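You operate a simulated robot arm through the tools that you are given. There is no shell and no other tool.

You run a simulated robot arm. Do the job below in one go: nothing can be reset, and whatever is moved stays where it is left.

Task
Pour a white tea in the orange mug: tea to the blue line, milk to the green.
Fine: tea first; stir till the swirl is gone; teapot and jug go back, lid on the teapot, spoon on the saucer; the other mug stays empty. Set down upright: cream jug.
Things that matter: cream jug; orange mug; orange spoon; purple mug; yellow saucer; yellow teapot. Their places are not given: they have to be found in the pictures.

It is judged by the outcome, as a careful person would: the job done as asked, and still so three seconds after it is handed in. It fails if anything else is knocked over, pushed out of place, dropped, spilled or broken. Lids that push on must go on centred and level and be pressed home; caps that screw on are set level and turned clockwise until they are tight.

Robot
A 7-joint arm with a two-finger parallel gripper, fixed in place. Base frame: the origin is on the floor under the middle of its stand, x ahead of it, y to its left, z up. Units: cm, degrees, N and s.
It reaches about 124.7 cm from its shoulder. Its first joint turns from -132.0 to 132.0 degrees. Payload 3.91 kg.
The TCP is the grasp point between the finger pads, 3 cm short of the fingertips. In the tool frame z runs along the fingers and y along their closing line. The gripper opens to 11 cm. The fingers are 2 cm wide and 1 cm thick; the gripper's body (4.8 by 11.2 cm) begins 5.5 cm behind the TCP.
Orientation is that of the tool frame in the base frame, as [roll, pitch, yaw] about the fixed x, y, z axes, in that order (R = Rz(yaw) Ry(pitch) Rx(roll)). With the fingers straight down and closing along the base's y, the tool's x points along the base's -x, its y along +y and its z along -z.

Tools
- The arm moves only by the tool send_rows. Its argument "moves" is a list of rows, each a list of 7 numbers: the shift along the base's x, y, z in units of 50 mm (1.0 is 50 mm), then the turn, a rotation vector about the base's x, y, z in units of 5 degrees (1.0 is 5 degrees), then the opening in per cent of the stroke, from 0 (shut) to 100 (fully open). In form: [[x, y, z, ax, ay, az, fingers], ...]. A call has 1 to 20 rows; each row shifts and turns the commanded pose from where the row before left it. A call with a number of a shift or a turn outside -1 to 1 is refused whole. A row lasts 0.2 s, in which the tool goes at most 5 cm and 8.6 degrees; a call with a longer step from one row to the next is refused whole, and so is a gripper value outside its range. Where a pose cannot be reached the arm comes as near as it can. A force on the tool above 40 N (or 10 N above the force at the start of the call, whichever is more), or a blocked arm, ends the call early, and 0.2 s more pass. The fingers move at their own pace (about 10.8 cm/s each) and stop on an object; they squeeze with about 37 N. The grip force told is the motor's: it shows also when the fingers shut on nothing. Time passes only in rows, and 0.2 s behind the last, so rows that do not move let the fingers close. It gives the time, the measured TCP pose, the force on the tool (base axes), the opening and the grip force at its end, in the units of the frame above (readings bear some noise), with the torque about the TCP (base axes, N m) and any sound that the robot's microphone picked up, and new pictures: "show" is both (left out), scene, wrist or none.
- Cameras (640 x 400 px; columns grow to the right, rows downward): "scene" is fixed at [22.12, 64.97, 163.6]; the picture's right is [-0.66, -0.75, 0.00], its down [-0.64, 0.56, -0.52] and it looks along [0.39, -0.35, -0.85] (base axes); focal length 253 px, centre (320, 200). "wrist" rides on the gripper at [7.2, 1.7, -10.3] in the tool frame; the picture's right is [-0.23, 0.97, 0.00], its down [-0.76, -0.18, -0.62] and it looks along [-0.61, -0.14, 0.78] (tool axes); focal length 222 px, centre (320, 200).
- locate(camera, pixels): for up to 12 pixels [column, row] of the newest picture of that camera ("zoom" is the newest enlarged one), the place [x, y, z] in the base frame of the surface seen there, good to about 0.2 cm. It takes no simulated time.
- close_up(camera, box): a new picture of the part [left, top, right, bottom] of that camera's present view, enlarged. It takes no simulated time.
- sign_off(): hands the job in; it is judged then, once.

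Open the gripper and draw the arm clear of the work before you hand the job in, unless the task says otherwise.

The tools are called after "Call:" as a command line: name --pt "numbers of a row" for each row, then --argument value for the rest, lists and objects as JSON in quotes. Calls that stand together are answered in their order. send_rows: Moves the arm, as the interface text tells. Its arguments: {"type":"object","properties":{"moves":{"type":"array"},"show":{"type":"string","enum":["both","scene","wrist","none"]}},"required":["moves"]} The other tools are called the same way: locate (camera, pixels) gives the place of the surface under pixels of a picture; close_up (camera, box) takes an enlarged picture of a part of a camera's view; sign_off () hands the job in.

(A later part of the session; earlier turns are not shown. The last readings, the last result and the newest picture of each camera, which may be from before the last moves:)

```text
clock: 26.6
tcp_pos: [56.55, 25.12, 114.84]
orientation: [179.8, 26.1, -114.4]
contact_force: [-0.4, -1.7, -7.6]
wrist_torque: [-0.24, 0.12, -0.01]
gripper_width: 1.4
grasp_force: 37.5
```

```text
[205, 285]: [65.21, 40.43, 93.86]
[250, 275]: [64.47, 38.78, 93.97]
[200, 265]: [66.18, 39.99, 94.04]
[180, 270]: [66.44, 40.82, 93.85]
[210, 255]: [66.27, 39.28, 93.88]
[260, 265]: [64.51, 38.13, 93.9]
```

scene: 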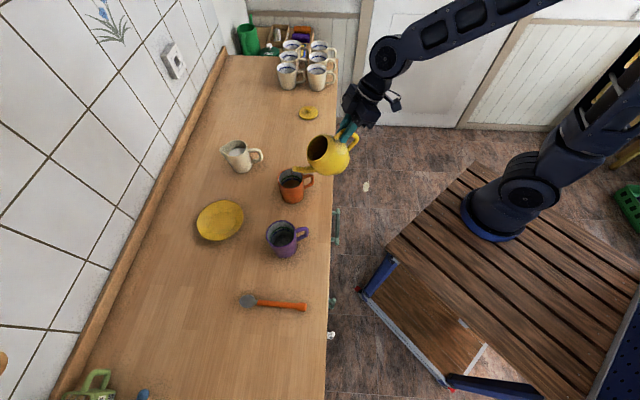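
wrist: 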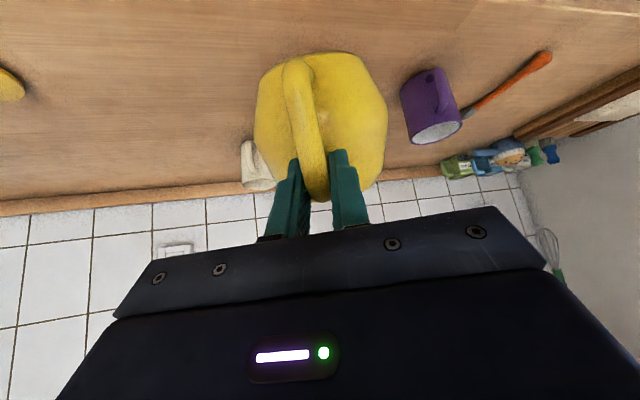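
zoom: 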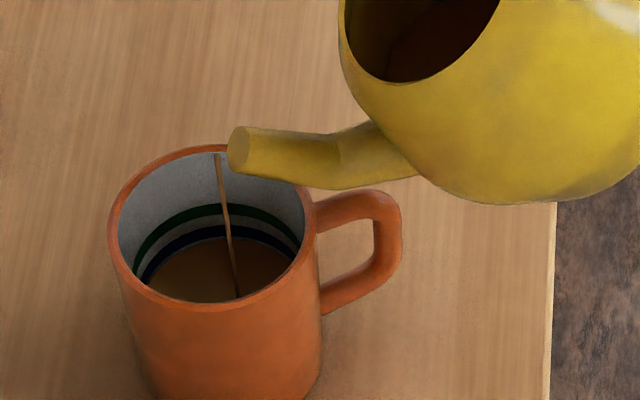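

Level is ≈93.9. I add 1° more with a wait.

Call:
send_rows --pt "0.013 0.028 0.055 -0.182 0.083 0 0" --pt "0 0 0 0 0 0 0" --pt "0 0 0 0 0 0 0" --pt "0 0 0 0 0 0 0" --pt "0 0 0 0 0 0 0" --show "scene"

Call:
close_up --camera "scene" --box '[268, 158, 332, 198]'

Call:
locate --camera "zoom" --pixels '[[215, 270], [250, 275], [190, 260], [180, 250], [210, 245], [270, 250], [240, 235], [240, 215], [240, 190]]'

```text
clock: 27.8
tcp_pos: [56.66, 25.26, 115.19]
orientation: [179.8, 25.1, -114.5]
contact_force: [0.1, 0.2, -6.7]
wrist_torque: [-0.23, 0.12, -0.01]
gripper_width: 1.42
grasp_force: 37.1
```

scene: 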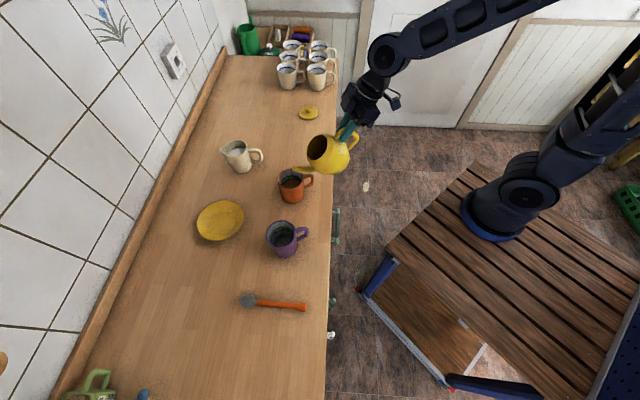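

```text
10.00 times, centred on (300, 178) of scene
```

zoom: 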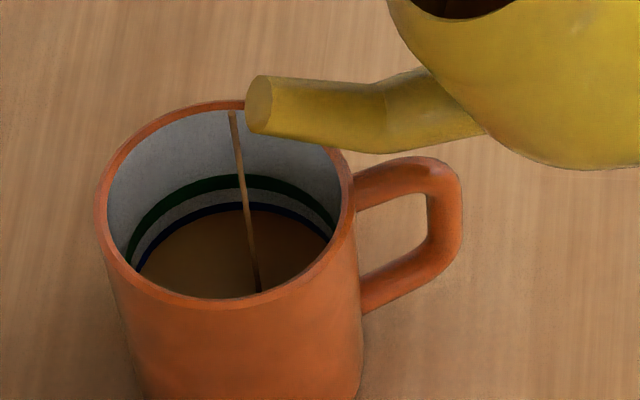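

```text
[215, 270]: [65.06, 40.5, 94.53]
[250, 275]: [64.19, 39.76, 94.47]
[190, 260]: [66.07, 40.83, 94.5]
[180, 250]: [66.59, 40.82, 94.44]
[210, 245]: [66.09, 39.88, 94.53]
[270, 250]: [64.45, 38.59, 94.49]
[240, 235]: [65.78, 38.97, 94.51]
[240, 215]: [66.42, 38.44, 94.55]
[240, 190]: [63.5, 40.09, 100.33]
```

Tea level reads ≈94.5, inside the blue band (94.2–94.95). I tilt back quickly while keeping the spout over the mug.

Call:
send_rows --pt "-0.067 -0.147 0 0.91 -0.4147 0 0" --pt "-0.067 -0.147 0 0.91 -0.4147 0 0" --pt "-0.023 -0.05 0 0.91 -0.4147 0 0" --pt "-0.023 -0.05 0 0.91 -0.4147 0 0" --pt "-0.023 -0.05 0 0.728 -0.332 0 0" --pt "-0.023 -0.05 0 0.728 -0.332 0 0" --pt "-0.02 -0.045 0 0.728 -0.332 0 0" --pt "-0.02 -0.045 0 0.728 -0.332 0 0" --pt "-0.015 -0.03 0 0.728 -0.332 0 0" --pt "0 0 0 0 0 0 0" --pt "0 0 0 0 0 0 0" --show "scene"

Call:
close_up --camera "scene" --box '[256, 118, 352, 198]'

Call:
close_up --camera "scene" --box '[268, 158, 332, 198]'

Call:
locate --camera "zoom" --pixels '[[215, 270], [250, 275], [190, 260], [180, 250], [210, 245], [270, 250], [240, 235], [240, 215], [240, 190]]'

```text
clock: 30.2
tcp_pos: [55.21, 22.23, 115.12]
orientation: [179.9, 65.1, -114.3]
contact_force: [0.0, -0.3, -6.3]
wrist_torque: [-0.55, 0.28, 0.02]
gripper_width: 1.42
grasp_force: 36.8
```

scene: 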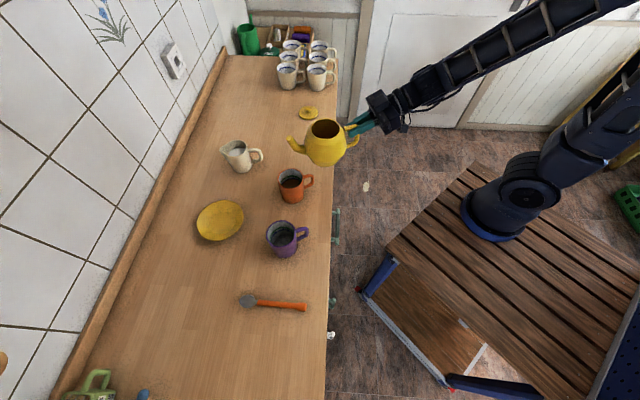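

```text
5.00 times, centred on (304, 158) of scene
```

zoom: 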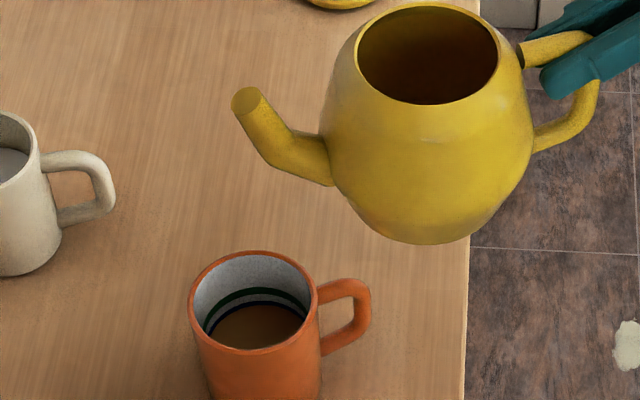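

```text
10.00 times, centred on (300, 178) of scene
```

zoom: 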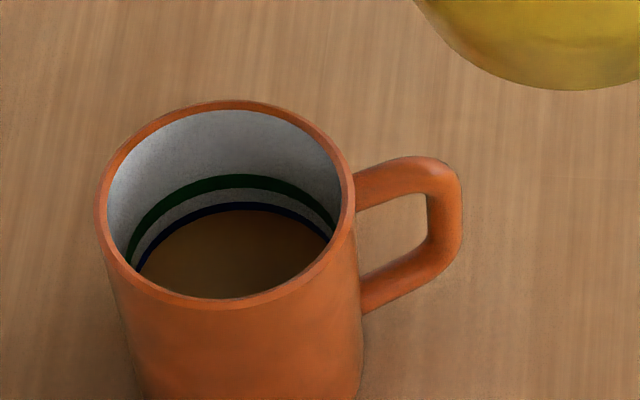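

```text
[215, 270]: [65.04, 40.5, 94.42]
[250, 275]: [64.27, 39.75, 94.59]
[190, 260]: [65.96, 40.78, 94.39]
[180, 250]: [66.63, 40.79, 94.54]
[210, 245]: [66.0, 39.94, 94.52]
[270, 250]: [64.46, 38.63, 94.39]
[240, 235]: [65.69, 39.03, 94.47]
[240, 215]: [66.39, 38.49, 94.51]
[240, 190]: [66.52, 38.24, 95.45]
```

Tea reads 94.48 — on the blue line, and nothing spilled. I carry the teapot back along the same path.

Call:
send_rows --pt "0.179 -0.038 0 0 0 0 0" --pt "0.358 -0.076 0 0 0 0 0" --pt "0.448 -0.0956 0 0 0 0 0" --pt "0.448 -0.0956 0 0 0 0 0" --pt "0.448 -0.0956 0 0 0 0 0" --pt "0.448 -0.0956 0 0 0 0 0" --pt "0.448 -0.0956 0 0 0 0 0" --pt "0.448 -0.0956 0 0 0 0 0" --pt "0.448 -0.0956 0 0 0 0 0" --pt "0.448 -0.0956 0 0 0 0 0" --pt "0.448 -0.0956 0 0 0 0 0" --pt "0.358 -0.076 0 0 0 0 0" --pt "0.179 -0.038 0 0 0 0 0" --pt "0 0 0 0 0 0 0" --show "scene"

```text
clock: 33.2
tcp_pos: [80.92, 16.59, 115.21]
orientation: [179.9, 65.1, -114.4]
contact_force: [-0.4, -0.4, -6.0]
wrist_torque: [-0.56, 0.25, -0.02]
gripper_width: 1.41
grasp_force: 36.8
```

scene: 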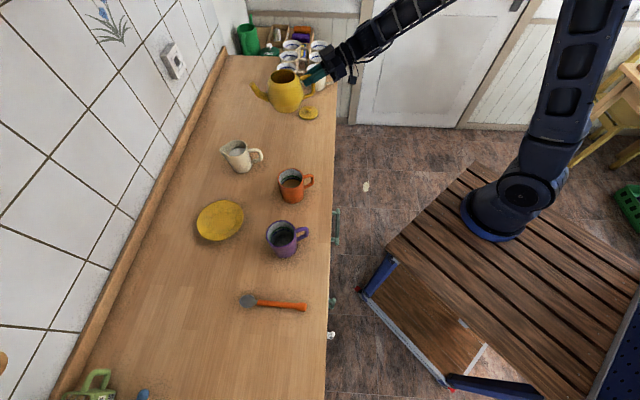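

Above the original place; I lower 15 cm with a small x correction of −0.19 cm.

Call:
send_rows --pt "-0.019 -0.005 -0.1 0 0 0 0" --pt "-0.019 -0.005 -0.2 0 0 0 0" --pt "0 0 -0.3 0 0 0 0" --pt "0 0 -0.3 0 0 0 0" --pt "0 0 -0.3 0 0 0 0" --pt "0 0 -0.3 0 0 0 0" --pt "0 0 -0.3 0 0 0 0" --pt "0 0 -0.3 0 0 0 0" --pt "0 0 -0.3 0 0 0 0" --pt "0 0 -0.3 0 0 0 0" --pt "0 0 -0.2 0 0 0 0" --pt "0 0 -0.1 0 0 0 0" --pt "0 0 -0.1 0 0 0 0" --pt "0 0 0 0 0 0 0" --show "scene"

Call:
close_up --camera "scene" --box '[255, 80, 367, 150]'

Call:
locate --camera "zoom" --pixels '[[40, 248], [131, 212], [250, 212], [190, 173], [150, 185], [235, 245], [345, 260]]'

```text
clock: 36.2
tcp_pos: [80.54, 16.77, 99.72]
orientation: [179.9, 65.1, -114.3]
contact_force: [0.0, -0.1, -6.7]
wrist_torque: [-0.57, 0.25, -0.01]
gripper_width: 1.43
grasp_force: 36.9
```

scene: 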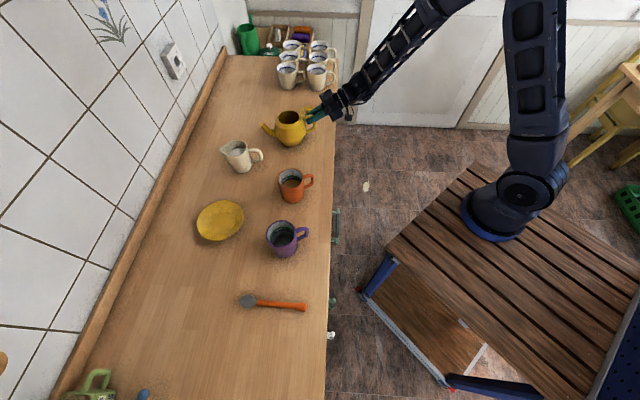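

```text
5.71 times, centred on (311, 115) of scene
```

zoom: 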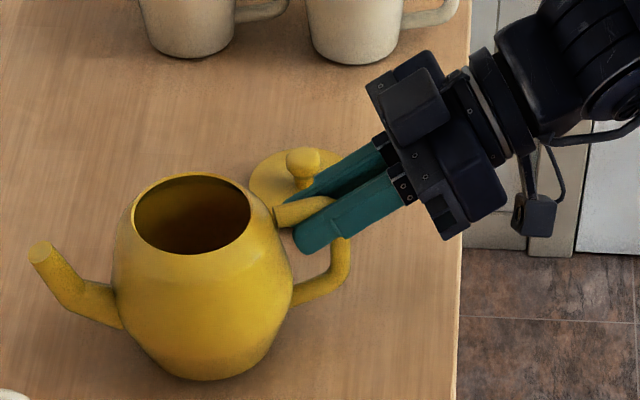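

```text
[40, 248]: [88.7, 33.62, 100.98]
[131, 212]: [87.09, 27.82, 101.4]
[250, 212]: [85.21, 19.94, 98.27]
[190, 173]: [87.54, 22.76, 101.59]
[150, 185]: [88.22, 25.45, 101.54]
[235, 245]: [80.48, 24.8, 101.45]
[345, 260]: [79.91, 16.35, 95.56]
```

The teapot is ≈0.9–1 cm above the counter, level. I lower in small steps while watching the force.

Call:
send_rows --pt "0 0 -0.04 0 0 0 0" --pt "0 0 -0.04 0 0 0 0" --pt "0 0 -0.04 0 0 0 0" --pt "0 0 -0.04 0 0 0 0" --pt "0 0 0 0 0 0 0" --pt "0 0 0 0 0 0 0" --show "scene"

```text
clock: 37.6
tcp_pos: [80.65, 16.73, 98.88]
orientation: [179.8, 65.0, -114.3]
contact_force: [-0.1, 0.1, -6.9]
wrist_torque: [-0.56, 0.24, -0.01]
gripper_width: 1.41
grasp_force: 37.4
```

scene: 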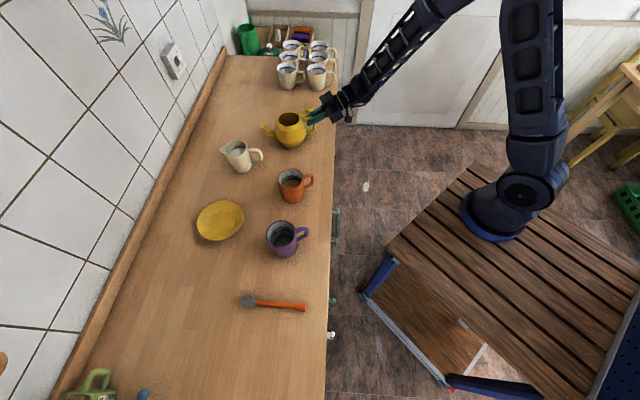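

Still 6.9 N of load, so it hangs a few mm above the counter. I lower further in 1 mm steps.

Call:
send_rows --pt "0 0 -0.02 0 0 0 0" --pt "0 0 -0.02 0 0 0 0" --pt "0 0 0 0 0 0 0" --pt "0 0 0 0 0 0 0" --show "none"

```text
clock: 38.6
tcp_pos: [80.65, 16.8, 98.8]
orientation: [-180.0, 65.1, -114.2]
contact_force: [-1.0, -0.9, 1.9]
wrist_torque: [0.37, -0.2, -0.02]
gripper_width: 1.44
grasp_force: 36.7
```

Contact with the counter is made (load gone). I open the fingers gradually and check that the teapot stands.

Call:
send_rows --pt "0 0 0.01 0 0 0 10" --pt "0 0 0 0 0 0 14" --pt "0 0 0 0 0 0 20" --pt "0 0 0 0 0 0 28" --pt "0 0 0 0 0 0 36" --pt "0 0 0 0 0 0 45" --pt "0 0 0 0 0 0 55"

Call:
close_up --camera "scene" --box '[255, 80, 367, 150]'

Call:
locate --camera "zoom" --pixels '[[45, 262], [137, 222], [250, 222], [190, 186], [235, 255], [310, 220], [330, 250]]'

```text
clock: 40.2
tcp_pos: [80.61, 16.77, 98.82]
orientation: [179.9, 65.1, -114.3]
contact_force: [-0.3, 0.1, 0.0]
wrist_torque: [0.0, 0.0, 0.0]
gripper_width: 6.04
grasp_force: 0.0
```

scene: 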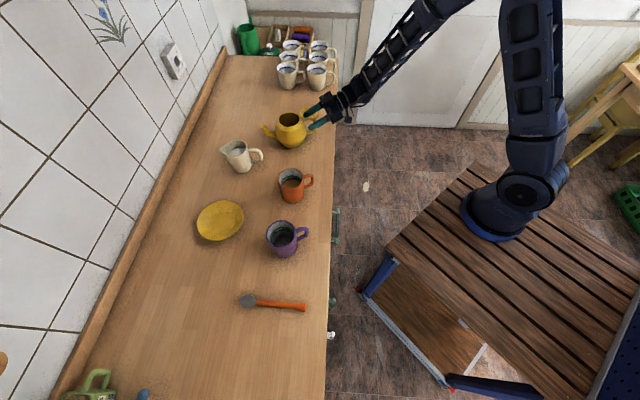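
wrist: 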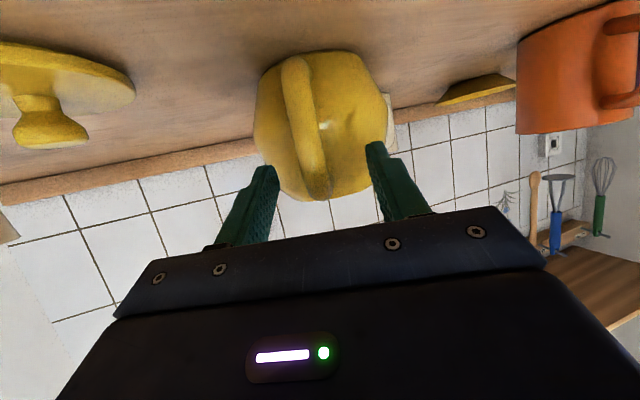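

```text
5.71 times, centred on (311, 115) of scene
```

zoom: 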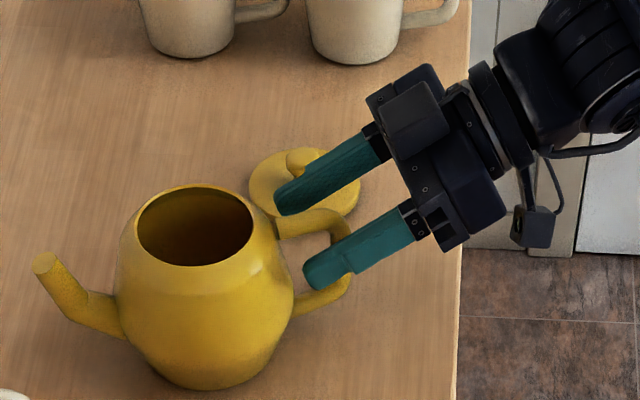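

```text
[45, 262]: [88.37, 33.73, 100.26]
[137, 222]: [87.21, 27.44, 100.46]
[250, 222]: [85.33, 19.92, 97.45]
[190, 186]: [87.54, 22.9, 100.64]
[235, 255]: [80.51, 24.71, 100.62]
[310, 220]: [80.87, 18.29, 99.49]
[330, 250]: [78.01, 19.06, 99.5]
```

The teapot stands back in place (rim ≈100.6, spout (88.4,33.7)). I back the fingers straight out of the handle.

Call:
send_rows --pt "-0.075 -0.165 0.085 0 0 0 55" --pt "-0.149 -0.33 0.169 0 0 0 55" --pt "-0.149 -0.33 0.169 0 0 0 55" --pt "-0.149 -0.33 0.169 0 0 0 55" --pt "-0.149 -0.33 0.169 0 0 0 55" --pt "-0.149 -0.33 0.169 0 0 0 55" --pt "0 0 0.4 0 0 0 55" --pt "0 0 0.4 0 0 0 55"

Call:
close_up --camera "scene" --box '[255, 90, 335, 140]'

Call:
locate --camera "zoom" --pixels '[[193, 243], [355, 243], [275, 184], [275, 293], [215, 200], [340, 275], [62, 292], [425, 143], [352, 182], [503, 180], [450, 230], [478, 280]]'

```text
clock: 42.0
tcp_pos: [76.6, 7.65, 107.25]
orientation: [179.9, 65.1, -114.5]
contact_force: [0.3, -0.8, -0.3]
wrist_torque: [-0.02, 0.0, -0.01]
gripper_width: 6.05
grasp_force: 0.1
```

scene: 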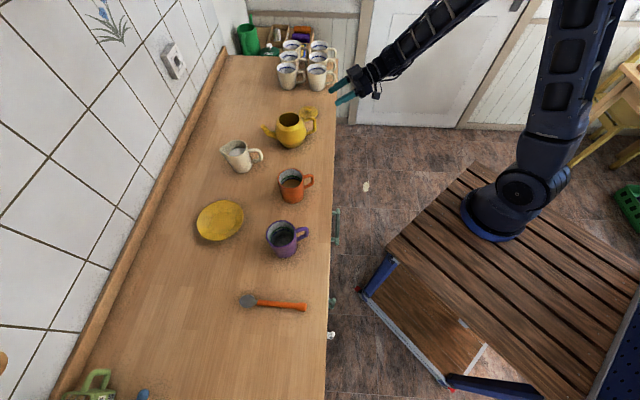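
wrist: 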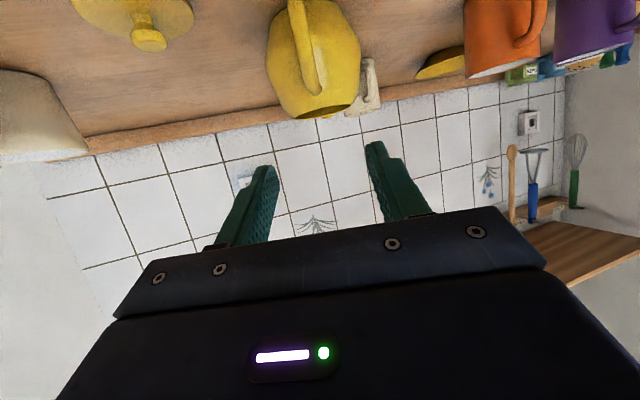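

```text
8.00 times, centred on (295, 115) of scene
```

zoom: 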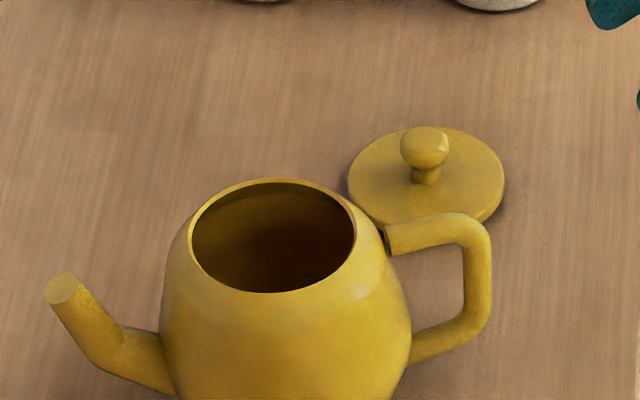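

```text
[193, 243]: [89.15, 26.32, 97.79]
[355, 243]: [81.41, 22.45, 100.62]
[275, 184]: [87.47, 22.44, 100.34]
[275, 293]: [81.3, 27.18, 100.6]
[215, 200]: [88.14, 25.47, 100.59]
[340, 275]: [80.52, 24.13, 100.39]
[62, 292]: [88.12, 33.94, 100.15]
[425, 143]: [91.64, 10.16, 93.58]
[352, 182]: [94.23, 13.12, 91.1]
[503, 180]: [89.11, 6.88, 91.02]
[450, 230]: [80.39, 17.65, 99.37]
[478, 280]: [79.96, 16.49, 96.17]
```

The teapot picture matches its original place (rim centre (84.4,24.8)). I turn the tool straight down while moving above the lid's knob (91.7,9.8).

Call:
send_rows --pt "0.2517 0.0358 0.05 -0.9874 0.4458 0 55" --pt "0.2517 0.0358 0.05 -0.9874 0.4458 0 55" --pt "0.2517 0.0358 0.05 -0.9874 0.4458 0 55" --pt "0.2517 0.0358 0 -0.9874 0.4458 0 55" --pt "0.2517 0.0358 0 -0.9874 0.4458 0 55" --pt "0.2517 0.0358 0 -0.9874 0.4458 0 55" --pt "0.2517 0.0358 0 -0.9874 0.4458 0 55" --pt "0.2517 0.0358 0 -0.9874 0.4458 0 55" --pt "0.2517 0.0358 0 -0.9874 0.4458 0 55" --pt "0.2517 0.0358 0 -0.9874 0.4458 0 55" --pt "0.2517 0.0358 0 -0.9874 0.4458 0 55" --pt "0.2517 0.0358 0 -0.9874 0.4458 0 55" --pt "0 0 0 0 0 0 55"

Call:
close_up --camera "wrist" --box '[200, 60, 440, 210]'

```text
clock: 44.8
tcp_pos: [91.73, 9.96, 108.1]
orientation: [-180.0, -0.1, -114.3]
contact_force: [1.4, 0.0, 0.5]
wrist_torque: [0.01, -0.02, 0.01]
gripper_width: 6.06
grasp_force: 0.1
```

scene: 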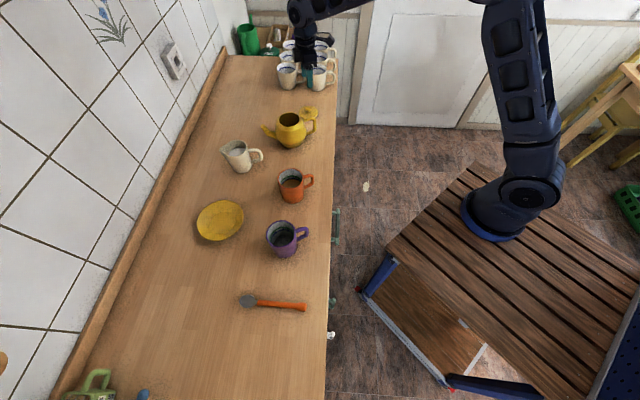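
wrist: 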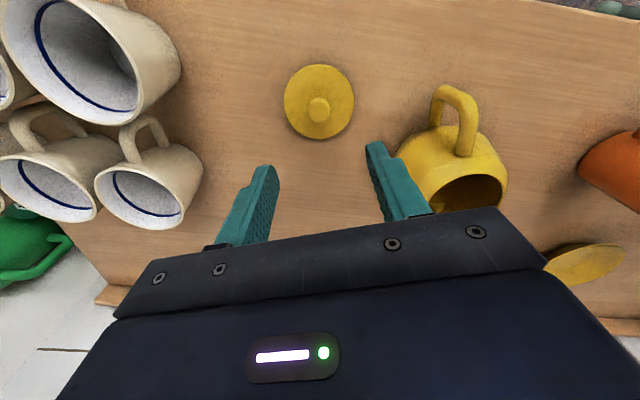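

```text
2.67 times, centred on (320, 135) of wrist
```

zoom: 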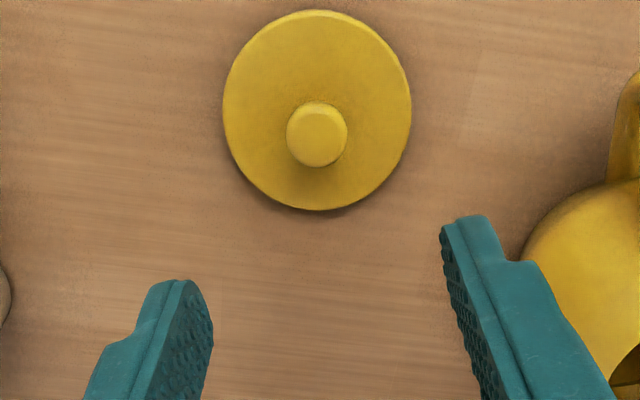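

The wrist view shows the lid nicely; I locate its edge and knob precisely.

Call:
locate --camera "zoom" --pixels '[[226, 110], [408, 110], [318, 14], [318, 206], [260, 45], [380, 180], [255, 175], [385, 50], [317, 128], [290, 130], [344, 130], [318, 106]]'

```text
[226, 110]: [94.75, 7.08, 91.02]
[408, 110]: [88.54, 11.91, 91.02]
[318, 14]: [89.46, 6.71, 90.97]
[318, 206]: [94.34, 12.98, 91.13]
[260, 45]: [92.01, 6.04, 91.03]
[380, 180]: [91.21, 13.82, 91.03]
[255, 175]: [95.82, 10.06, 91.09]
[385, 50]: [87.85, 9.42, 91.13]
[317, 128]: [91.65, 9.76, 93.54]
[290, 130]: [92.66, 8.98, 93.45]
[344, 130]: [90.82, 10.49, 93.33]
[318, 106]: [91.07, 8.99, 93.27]
```

Lid centre ≈(91.75,9.75), knob top 93.5, knob 2.4 cm wide. I descend so the fingertips end just above the lid's disc.

Call:
send_rows --pt "0 -0.03 -0.3 0 0 0 55" --pt "0 0 -0.4 0 0 0 55" --pt "0 0 -0.4 0 0 0 50" --pt "0 0 -0.4 0 0 0 50" --pt "0 0 -0.4 0 0 0 50" --pt "0 0 -0.4 0 0 0 50" --pt "0 0 -0.2 0 0 0 50" --pt "0 0 -0.1 0 0 0 50" --pt "0 0 -0.06 0 0 0 50" --pt "0 0 0 0 0 0 50"

Call:
close_up --camera "scene" --box '[270, 70, 350, 120]'

```text
clock: 47.0
tcp_pos: [91.61, 9.79, 94.83]
orientation: [179.9, 0.0, -114.4]
contact_force: [0.2, 0.0, 0.8]
wrist_torque: [-0.01, -0.03, 0.01]
gripper_width: 5.52
grasp_force: 0.1
```

scene: 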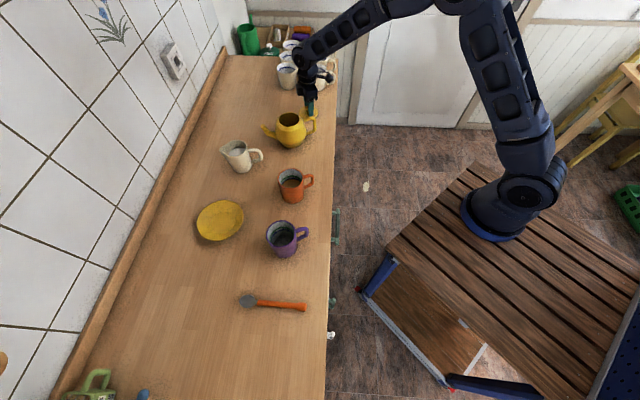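
wrist: 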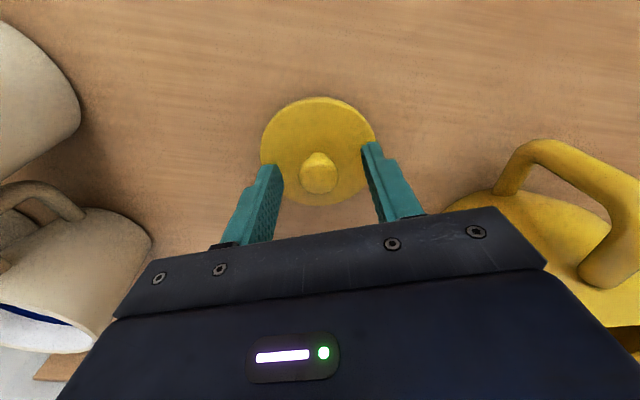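

```text
8.00 times, centred on (310, 95) of scene
```

zoom: 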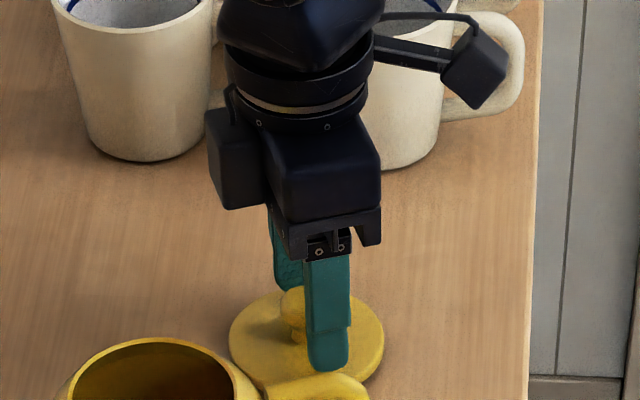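

The fingers straddle the knob with tips ≈0.7 cm above the disc. I close gradually.

Call:
send_rows --pt "0 0 0 0 0 0 40" --pt "0 0 0 0 0 0 32" --pt "0 0 0 0 0 0 27" --pt "0 0 0 0 0 0 24" --pt "0 0 0 0 0 0 22" --pt "0 0 0 0 0 0 20" --pt "0 0 0 0 0 0 18" --pt "0 0 0 0 0 0 10" --pt "0 0 0 0 0 0 0" --pt "0 0 0 0 0 0 0"

Call:
close_up --camera "wrist" --box '[200, 70, 440, 220]'

```text
clock: 49.2
tcp_pos: [91.67, 9.69, 94.79]
orientation: [-179.9, -0.1, -114.3]
contact_force: [-0.6, 0.4, 0.9]
wrist_torque: [-0.02, -0.02, -0.01]
gripper_width: 2.36
grasp_force: 37.1
```

scene: 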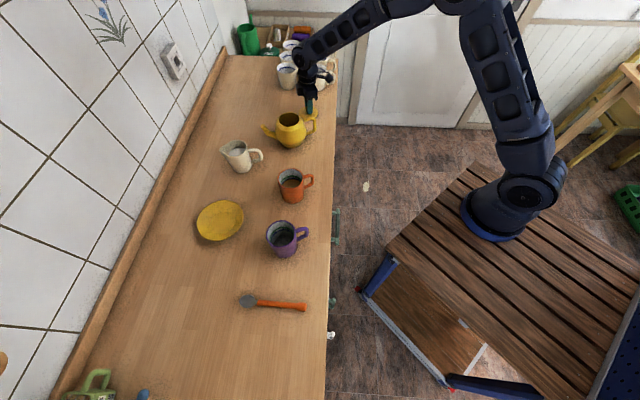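
wrist: 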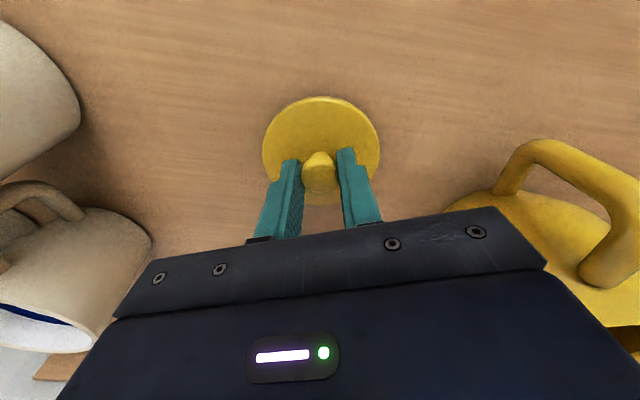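

```text
2.67 times, centred on (320, 145) of wrist
```

zoom: 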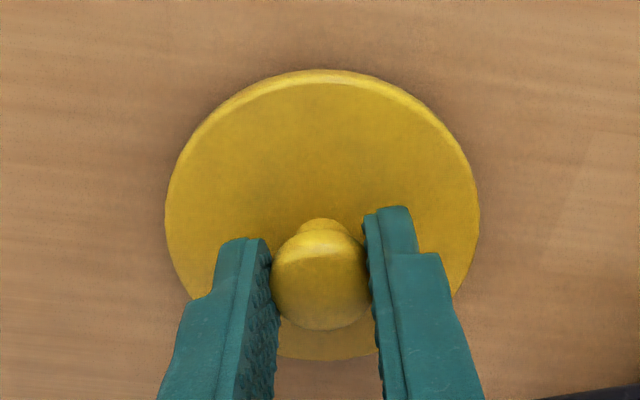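

The knob is held at 2.36 cm. I lift 1.5 cm and then check the lid's levelness and its centre relative to the TCP.

Call:
send_rows --pt "0 0 0.05 0 0 0 0" --pt "0 0 0.1 0 0 0 0" --pt "0 0 0.15 0 0 0 0" --pt "0 0 0.1 0 0 0 0" --pt "0 0 0 0 0 0 0"

Call:
close_up --camera "wrist" --box '[200, 70, 440, 220]'

Call:
locate --camera "zoom" --pixels '[[172, 215], [474, 210], [322, 74], [210, 125], [430, 120], [185, 270], [465, 265], [250, 95], [390, 92], [330, 350]]'

```text
clock: 50.4
tcp_pos: [91.69, 9.76, 96.97]
orientation: [-180.0, 0.1, -114.2]
contact_force: [0.3, 0.6, 0.0]
wrist_torque: [0.02, 0.0, -0.06]
gripper_width: 2.35
grasp_force: 37.3
```

scene: 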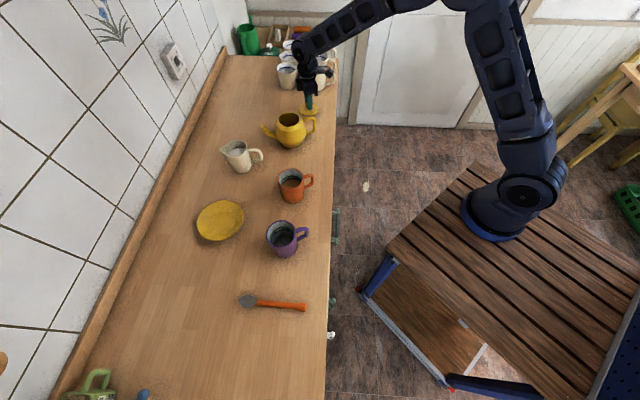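
wrist: 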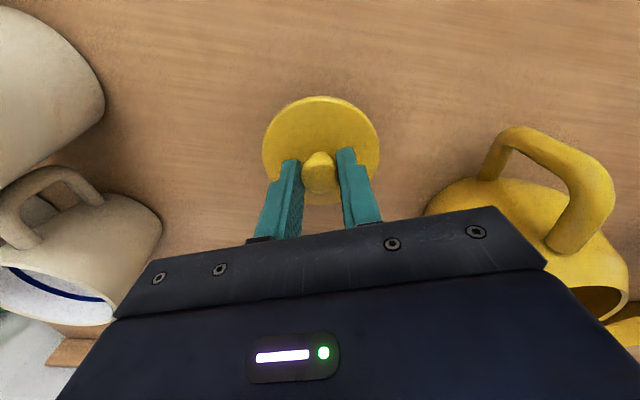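

```text
2.67 times, centred on (320, 145) of wrist
```

zoom: 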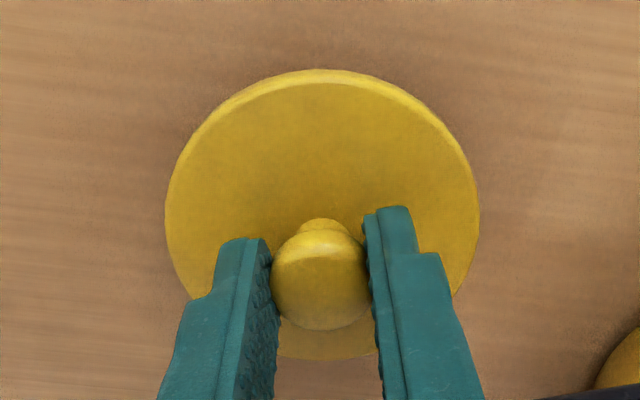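

```text
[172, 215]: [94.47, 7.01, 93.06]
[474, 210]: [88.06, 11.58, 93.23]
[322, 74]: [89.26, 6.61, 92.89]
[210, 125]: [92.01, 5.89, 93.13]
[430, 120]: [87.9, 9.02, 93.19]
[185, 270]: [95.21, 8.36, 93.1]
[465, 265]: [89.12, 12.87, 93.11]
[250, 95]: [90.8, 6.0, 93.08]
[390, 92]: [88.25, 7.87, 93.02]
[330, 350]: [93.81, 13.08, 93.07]
```

The lid hangs level (disc z 93.0–93.2) and its centre coincides with the TCP. I raise it and carry it above the teapot rim centre (84.37,24.82).

Call:
send_rows --pt "0 0 0.3 0 0 0 0" --pt "0 0 0.5 0 0 0 0" --pt "0 0 0.5 0 0 0 0" --pt "0 0 0.5 0 0 0 0" --pt "0 0 0.5 0 0 0 0" --pt "0 0 0.3 0 0 0 0" --pt "-0.1 0.206 0 0 0 0 0" --pt "-0.2 0.412 0 0 0 0 0" --pt "-0.2 0.412 0 0 0 0 0" --pt "-0.25 0.515 0 0 0 0 0" --pt "-0.25 0.515 0 0 0 0 0" --pt "-0.2 0.412 0 0 0 0 0" --pt "-0.2 0.412 0 0 0 0 0" --pt "-0.064 0.128 0 0 0 0 0" --pt "0 0 0 0 0 0 0"

Call:
close_up --camera "wrist" --box '[200, 70, 440, 220]'

Call:
close_up --camera "scene" --box '[245, 70, 341, 130]'

```text
clock: 53.6
tcp_pos: [84.45, 24.74, 109.92]
orientation: [-179.9, 0.0, -114.3]
contact_force: [0.2, -0.4, 0.0]
wrist_torque: [0.0, 0.0, 0.05]
gripper_width: 2.37
grasp_force: 37.2
```

scene: 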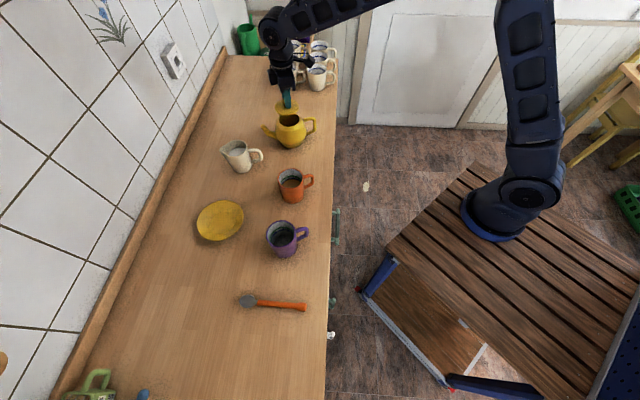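
wrist: 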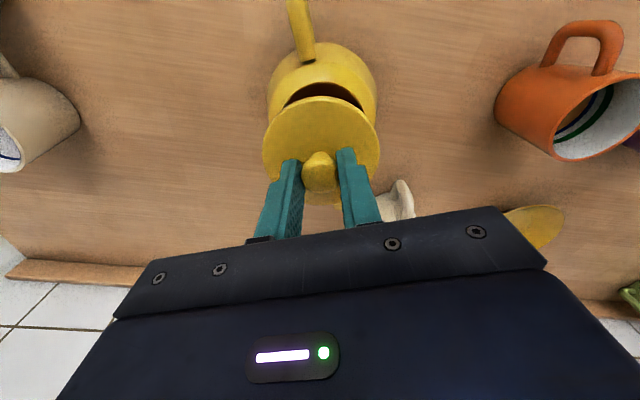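

```text
2.67 times, centred on (320, 145) of wrist
```

zoom: 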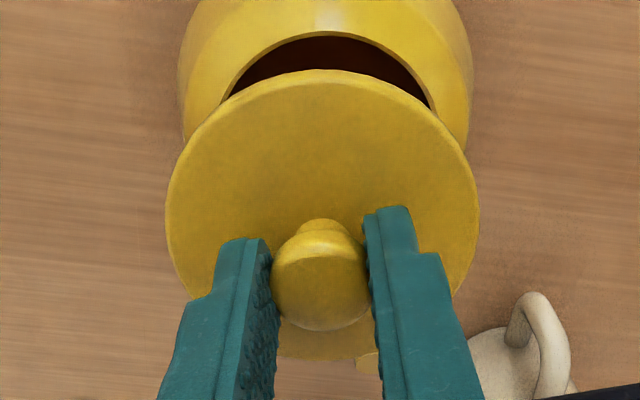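

```text
6.67 times, centred on (293, 100) of scene
```

zoom: 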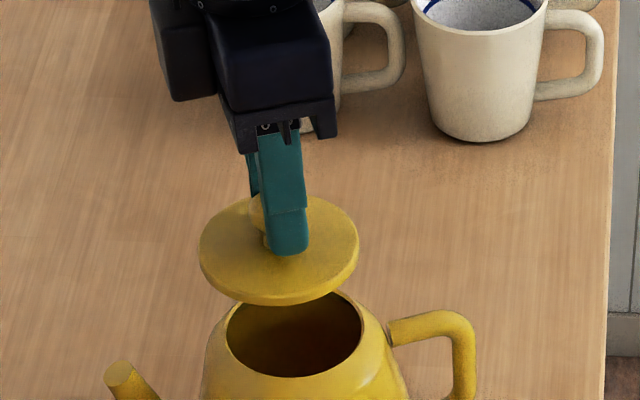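

I measure lid-disc and rim points in this view to verify the alignment.

Call:
locate --camera "zoom" --pixels '[[201, 245], [356, 240], [280, 302], [225, 215], [340, 215], [225, 282], [340, 278], [292, 377], [226, 340], [362, 340], [240, 365], [345, 365]]'

```text
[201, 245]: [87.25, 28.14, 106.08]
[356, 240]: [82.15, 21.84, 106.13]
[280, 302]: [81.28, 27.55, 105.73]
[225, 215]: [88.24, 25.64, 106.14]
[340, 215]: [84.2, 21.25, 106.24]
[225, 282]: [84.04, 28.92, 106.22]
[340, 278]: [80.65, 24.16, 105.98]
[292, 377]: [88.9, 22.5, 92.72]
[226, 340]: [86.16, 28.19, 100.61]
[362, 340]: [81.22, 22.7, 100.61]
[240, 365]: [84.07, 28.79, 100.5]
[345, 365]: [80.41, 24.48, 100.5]
```

Lid centre (84.4,24.9) matches rim centre (84.35,24.85) within measurement error. I lower 4 cm, then approach in small steps.

Call:
send_rows --pt "0 0 -0.15 0 0 0 0" --pt "0 0 -0.25 0 0 0 0" --pt "0 0 -0.2 0 0 0 0" --pt "0 0 -0.12 0 0 0 0" --pt "0 0 -0.06 0 0 0 0" --pt "0 0 0 0 0 0 0"

Call:
close_up --camera "scene" --box '[255, 80, 335, 130]'

Call:
close_up --camera "wrist" --box '[200, 70, 440, 220]'

```text
clock: 55.0
tcp_pos: [84.46, 24.87, 105.9]
orientation: [-180.0, 0.0, -114.3]
contact_force: [0.3, -1.1, -0.5]
wrist_torque: [0.03, 0.01, 0.0]
gripper_width: 2.38
grasp_force: 37.8
```

scene: 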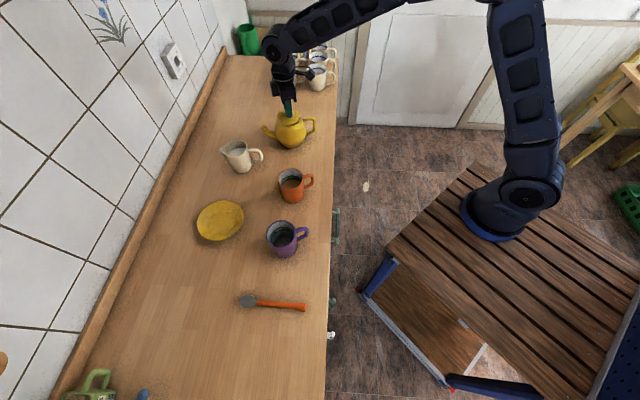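
wrist: 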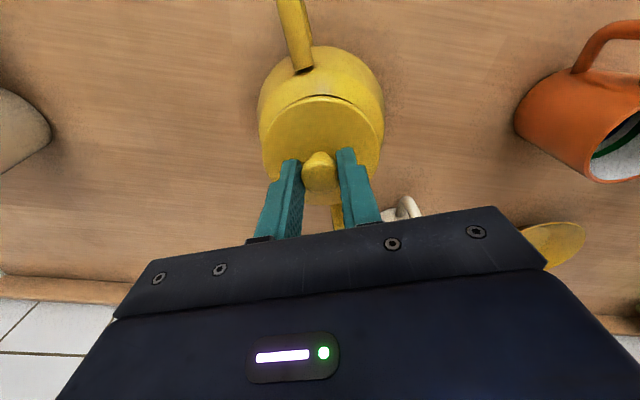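

```text
8.00 times, centred on (295, 105) of scene
```

zoom: 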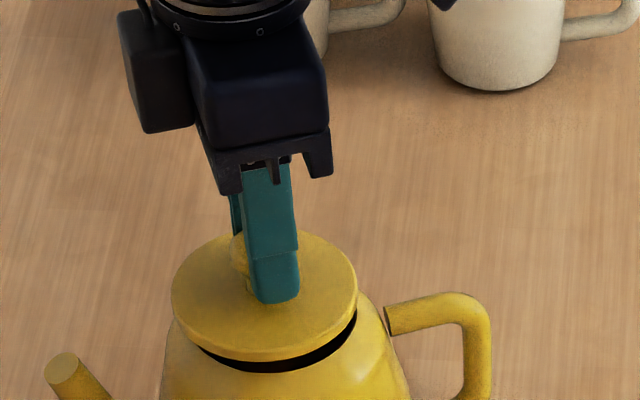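

```text
2.67 times, centred on (320, 145) of wrist
```

zoom: 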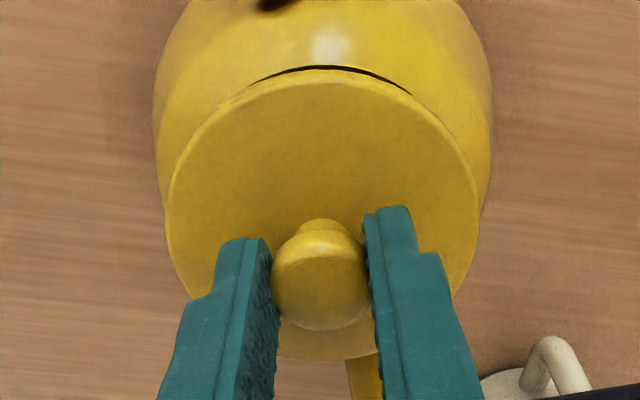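

The gap looks a little larger at the right/front; I measure the lid's extreme edges and the visible rim to fine-tune.

Call:
locate --camera "zoom" --pixels '[[174, 285], [355, 285], [185, 260], [345, 260], [200, 325], [330, 330], [260, 358], [290, 232], [354, 325], [345, 340], [320, 357], [290, 368]]'

Call:
close_up --camera "scene" --box '[269, 105, 309, 130]'

```text
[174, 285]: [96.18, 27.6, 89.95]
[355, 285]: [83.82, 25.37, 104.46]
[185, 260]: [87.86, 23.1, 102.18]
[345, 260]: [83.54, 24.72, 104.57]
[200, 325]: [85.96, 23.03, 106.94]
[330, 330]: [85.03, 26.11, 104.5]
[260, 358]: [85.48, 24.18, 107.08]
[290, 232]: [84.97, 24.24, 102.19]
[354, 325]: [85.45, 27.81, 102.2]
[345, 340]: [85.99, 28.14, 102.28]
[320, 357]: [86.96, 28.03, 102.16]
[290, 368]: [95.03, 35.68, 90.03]
```

```text
16.00 times, centred on (289, 118) of scene
```

zoom: 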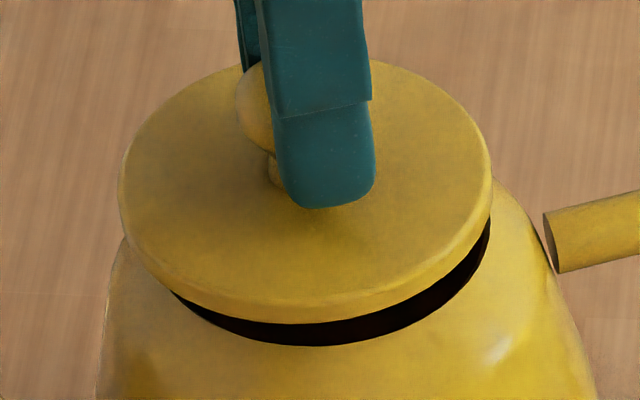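

That locate used the wrist zoom; I repeat it on this 16× scene zoom.

Call:
locate --camera "zoom" --pixels '[[121, 190], [489, 180], [150, 120], [455, 110], [160, 265], [460, 260], [300, 310], [220, 70], [410, 75], [300, 349], [400, 333], [480, 262]]'

```text
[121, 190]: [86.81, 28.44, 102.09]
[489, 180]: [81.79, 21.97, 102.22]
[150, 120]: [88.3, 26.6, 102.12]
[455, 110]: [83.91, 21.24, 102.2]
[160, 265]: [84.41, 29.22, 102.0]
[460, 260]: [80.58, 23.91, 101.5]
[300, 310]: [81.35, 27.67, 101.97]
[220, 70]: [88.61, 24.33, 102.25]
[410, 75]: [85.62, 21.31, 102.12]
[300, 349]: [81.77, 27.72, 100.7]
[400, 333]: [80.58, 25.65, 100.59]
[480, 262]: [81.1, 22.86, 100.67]
```

Lid centre is ≈(84.5,25.1) versus the rim (84.35,24.85), so I shift by (−0.14,−0.18) cm and lower another 0.6 cm, then re-check.

Call:
send_rows --pt "-0.028 -0.036 0 0 0 0 0" --pt "0 0 -0.04 0 0 0 0" --pt "0 0 -0.04 0 0 0 0" --pt "0 0 -0.04 0 0 0 0" --pt "0 0 0 0 0 0 0" --pt "0 0 0 0 0 0 0" --show "scene"

Call:
close_up --camera "scene" --box '[269, 105, 309, 130]'

Call:
locate --camera "zoom" --pixels '[[125, 200], [485, 195], [150, 135], [455, 125], [160, 280], [460, 270], [300, 322], [220, 85], [410, 90], [300, 347], [400, 333], [480, 262]]'

```text
clock: 56.4
tcp_pos: [84.23, 24.71, 105.24]
orientation: [-179.9, 0.1, -114.4]
contact_force: [0.6, -0.2, -1.2]
wrist_torque: [0.03, 0.01, -0.01]
gripper_width: 2.39
grasp_force: 36.7
```

scene: 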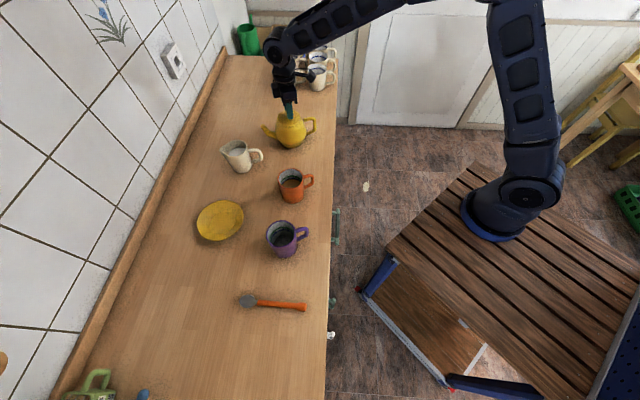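

```text
16.00 times, centred on (289, 118) of scene
```

zoom: 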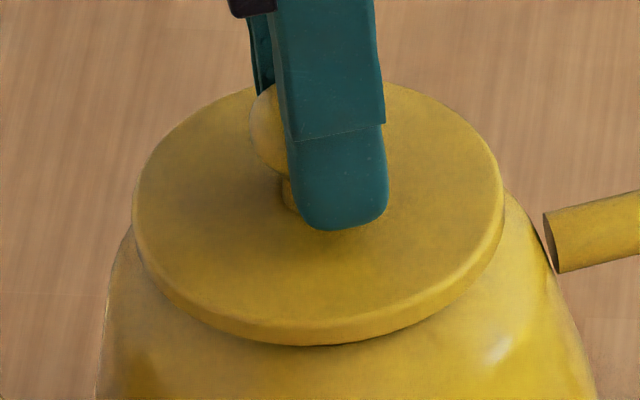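

```text
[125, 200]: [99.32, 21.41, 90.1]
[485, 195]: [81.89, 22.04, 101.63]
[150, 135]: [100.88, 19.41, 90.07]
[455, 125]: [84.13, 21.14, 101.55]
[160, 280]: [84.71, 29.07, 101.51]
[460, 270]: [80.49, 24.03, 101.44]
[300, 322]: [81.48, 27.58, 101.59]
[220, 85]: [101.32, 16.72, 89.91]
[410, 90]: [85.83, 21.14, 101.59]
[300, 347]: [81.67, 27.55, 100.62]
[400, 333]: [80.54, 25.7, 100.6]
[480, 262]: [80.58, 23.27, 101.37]
```

The lid is now centred (edge columns 132–503) and just above its seat. I press down in 1 mm steps watching the force.

Call:
send_rows --pt "0 0 -0.02 0 0 0 0" --pt "0 0 -0.02 0 0 0 0" --pt "0 0 -0.02 0 0 0 0" --pt "0 0 0 0 0 0 0" --show "none"

```text
clock: 57.4
tcp_pos: [84.2, 24.72, 104.97]
orientation: [-180.0, -0.1, -114.3]
contact_force: [0.4, -0.1, -0.7]
wrist_torque: [-0.02, 0.0, 0.01]
gripper_width: 2.37
grasp_force: 37.0
```

Call:
send_rows --pt "0 0 -0.02 0 0 0 0" --pt "0 0 -0.02 0 0 0 0" --pt "0 0 -0.02 0 0 0 0" --pt "0 0 0 0 0 0 0" --show "none"

```text
clock: 58.4
tcp_pos: [84.15, 24.61, 104.74]
orientation: [-179.9, 0.0, -114.3]
contact_force: [0.0, -1.1, -0.9]
wrist_torque: [-0.01, -0.02, 0.01]
gripper_width: 2.34
grasp_force: 37.0
```

No contact force yet; I look at the lid now (I had stepped twice without a picture).

Call:
close_up --camera "scene" --box '[269, 105, 309, 130]'

Call:
locate --camera "zoom" --pixels '[[135, 210], [495, 205], [150, 165], [455, 135], [160, 290], [460, 285], [300, 330], [240, 95], [410, 100], [300, 355], [400, 343], [480, 270]]'

```text
16.00 times, centred on (289, 118) of scene
```

zoom: 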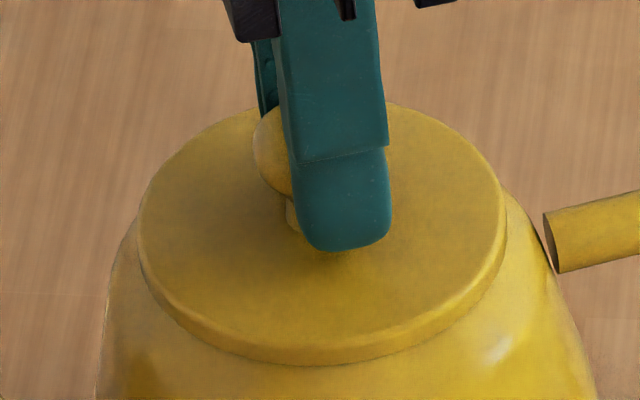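

```text
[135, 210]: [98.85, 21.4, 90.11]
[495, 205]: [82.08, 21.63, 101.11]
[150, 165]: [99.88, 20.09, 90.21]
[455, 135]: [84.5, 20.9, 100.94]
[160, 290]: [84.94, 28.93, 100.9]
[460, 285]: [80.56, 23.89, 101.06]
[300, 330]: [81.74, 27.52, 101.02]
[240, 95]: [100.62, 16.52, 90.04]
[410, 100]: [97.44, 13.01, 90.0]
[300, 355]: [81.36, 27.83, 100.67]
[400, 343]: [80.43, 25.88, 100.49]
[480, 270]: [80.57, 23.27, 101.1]
```

The disc top is at 101.0, nearly on the rim and centred. I go on pressing in 1 mm steps.

Call:
send_rows --pt "0 0 -0.02 0 0 0 0" --pt "0 0 -0.02 0 0 0 0" --pt "0 0 0 0 0 0 0" --show "none"

```text
clock: 59.2
tcp_pos: [84.23, 24.64, 104.67]
orientation: [-180.0, 0.2, -114.3]
contact_force: [0.4, -1.5, 34.1]
wrist_torque: [-0.07, 0.01, -0.04]
gripper_width: 2.32
grasp_force: 36.9
heard: snap
```

A snap was heard and the force rose to 34 N: the lid is home. I open the fingers and rise.

Call:
send_rows --pt "0 0 0.02 0 0 0 24" --pt "0 0 0 0 0 0 30" --pt "0 0 0 0 0 0 40" --pt "0 0 0 0 0 0 50" --pt "0 0 0.1 0 0 0 50" --pt "0 0 0.3 0 0 0 50" --pt "0 0 0.5 0 0 0 50" --pt "0 0 0.6 0 0 0 50" --pt "0 0 0.6 0 0 0 50"

Call:
close_up --camera "scene" --box '[255, 90, 335, 140]'

Call:
locate --camera "zoom" --pixels '[[185, 240], [358, 238], [275, 175], [275, 300], [220, 200], [340, 270], [270, 190], [62, 292], [478, 280]]'

```text
clock: 61.2
tcp_pos: [84.28, 24.59, 115.07]
orientation: [179.9, 0.1, -114.3]
contact_force: [0.7, 0.2, -0.5]
wrist_torque: [-0.03, 0.0, 0.0]
gripper_width: 5.51
grasp_force: 0.1
```

scene: 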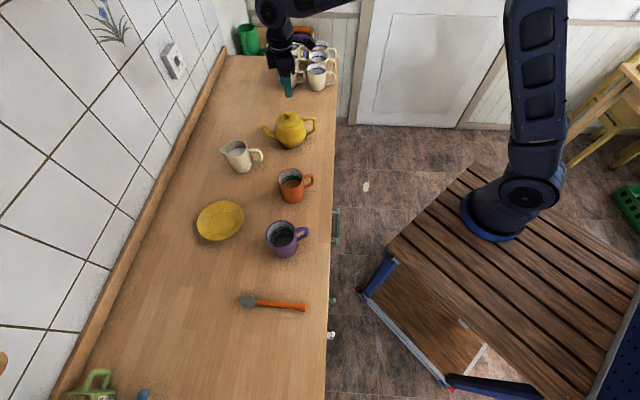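
wrist: 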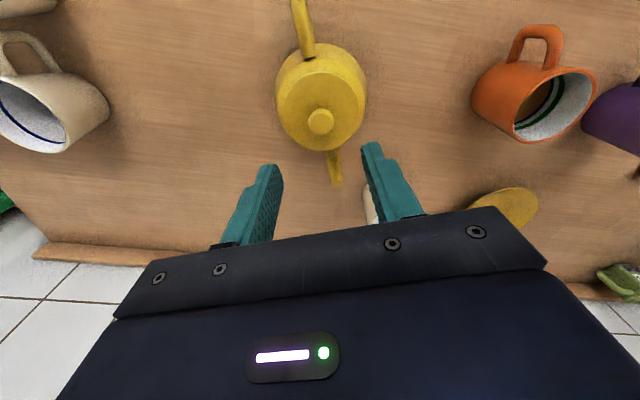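

```text
8.00 times, centred on (295, 115) of scene
```

zoom: 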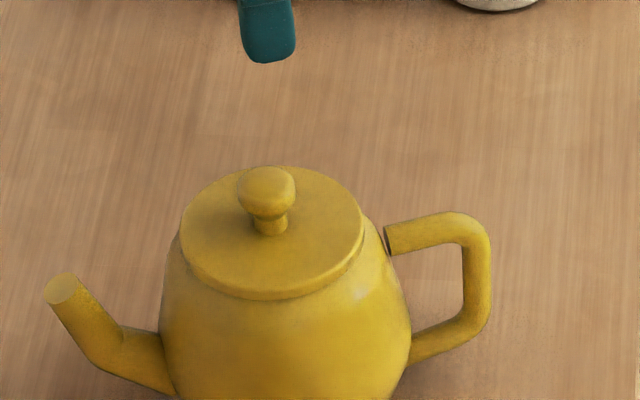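

```text
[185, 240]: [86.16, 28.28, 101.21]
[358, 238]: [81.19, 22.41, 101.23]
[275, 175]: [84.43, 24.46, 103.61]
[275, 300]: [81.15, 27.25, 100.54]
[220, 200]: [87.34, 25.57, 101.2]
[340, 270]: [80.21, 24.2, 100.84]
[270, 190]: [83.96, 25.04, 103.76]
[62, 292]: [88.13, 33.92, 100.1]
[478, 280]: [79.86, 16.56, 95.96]
```

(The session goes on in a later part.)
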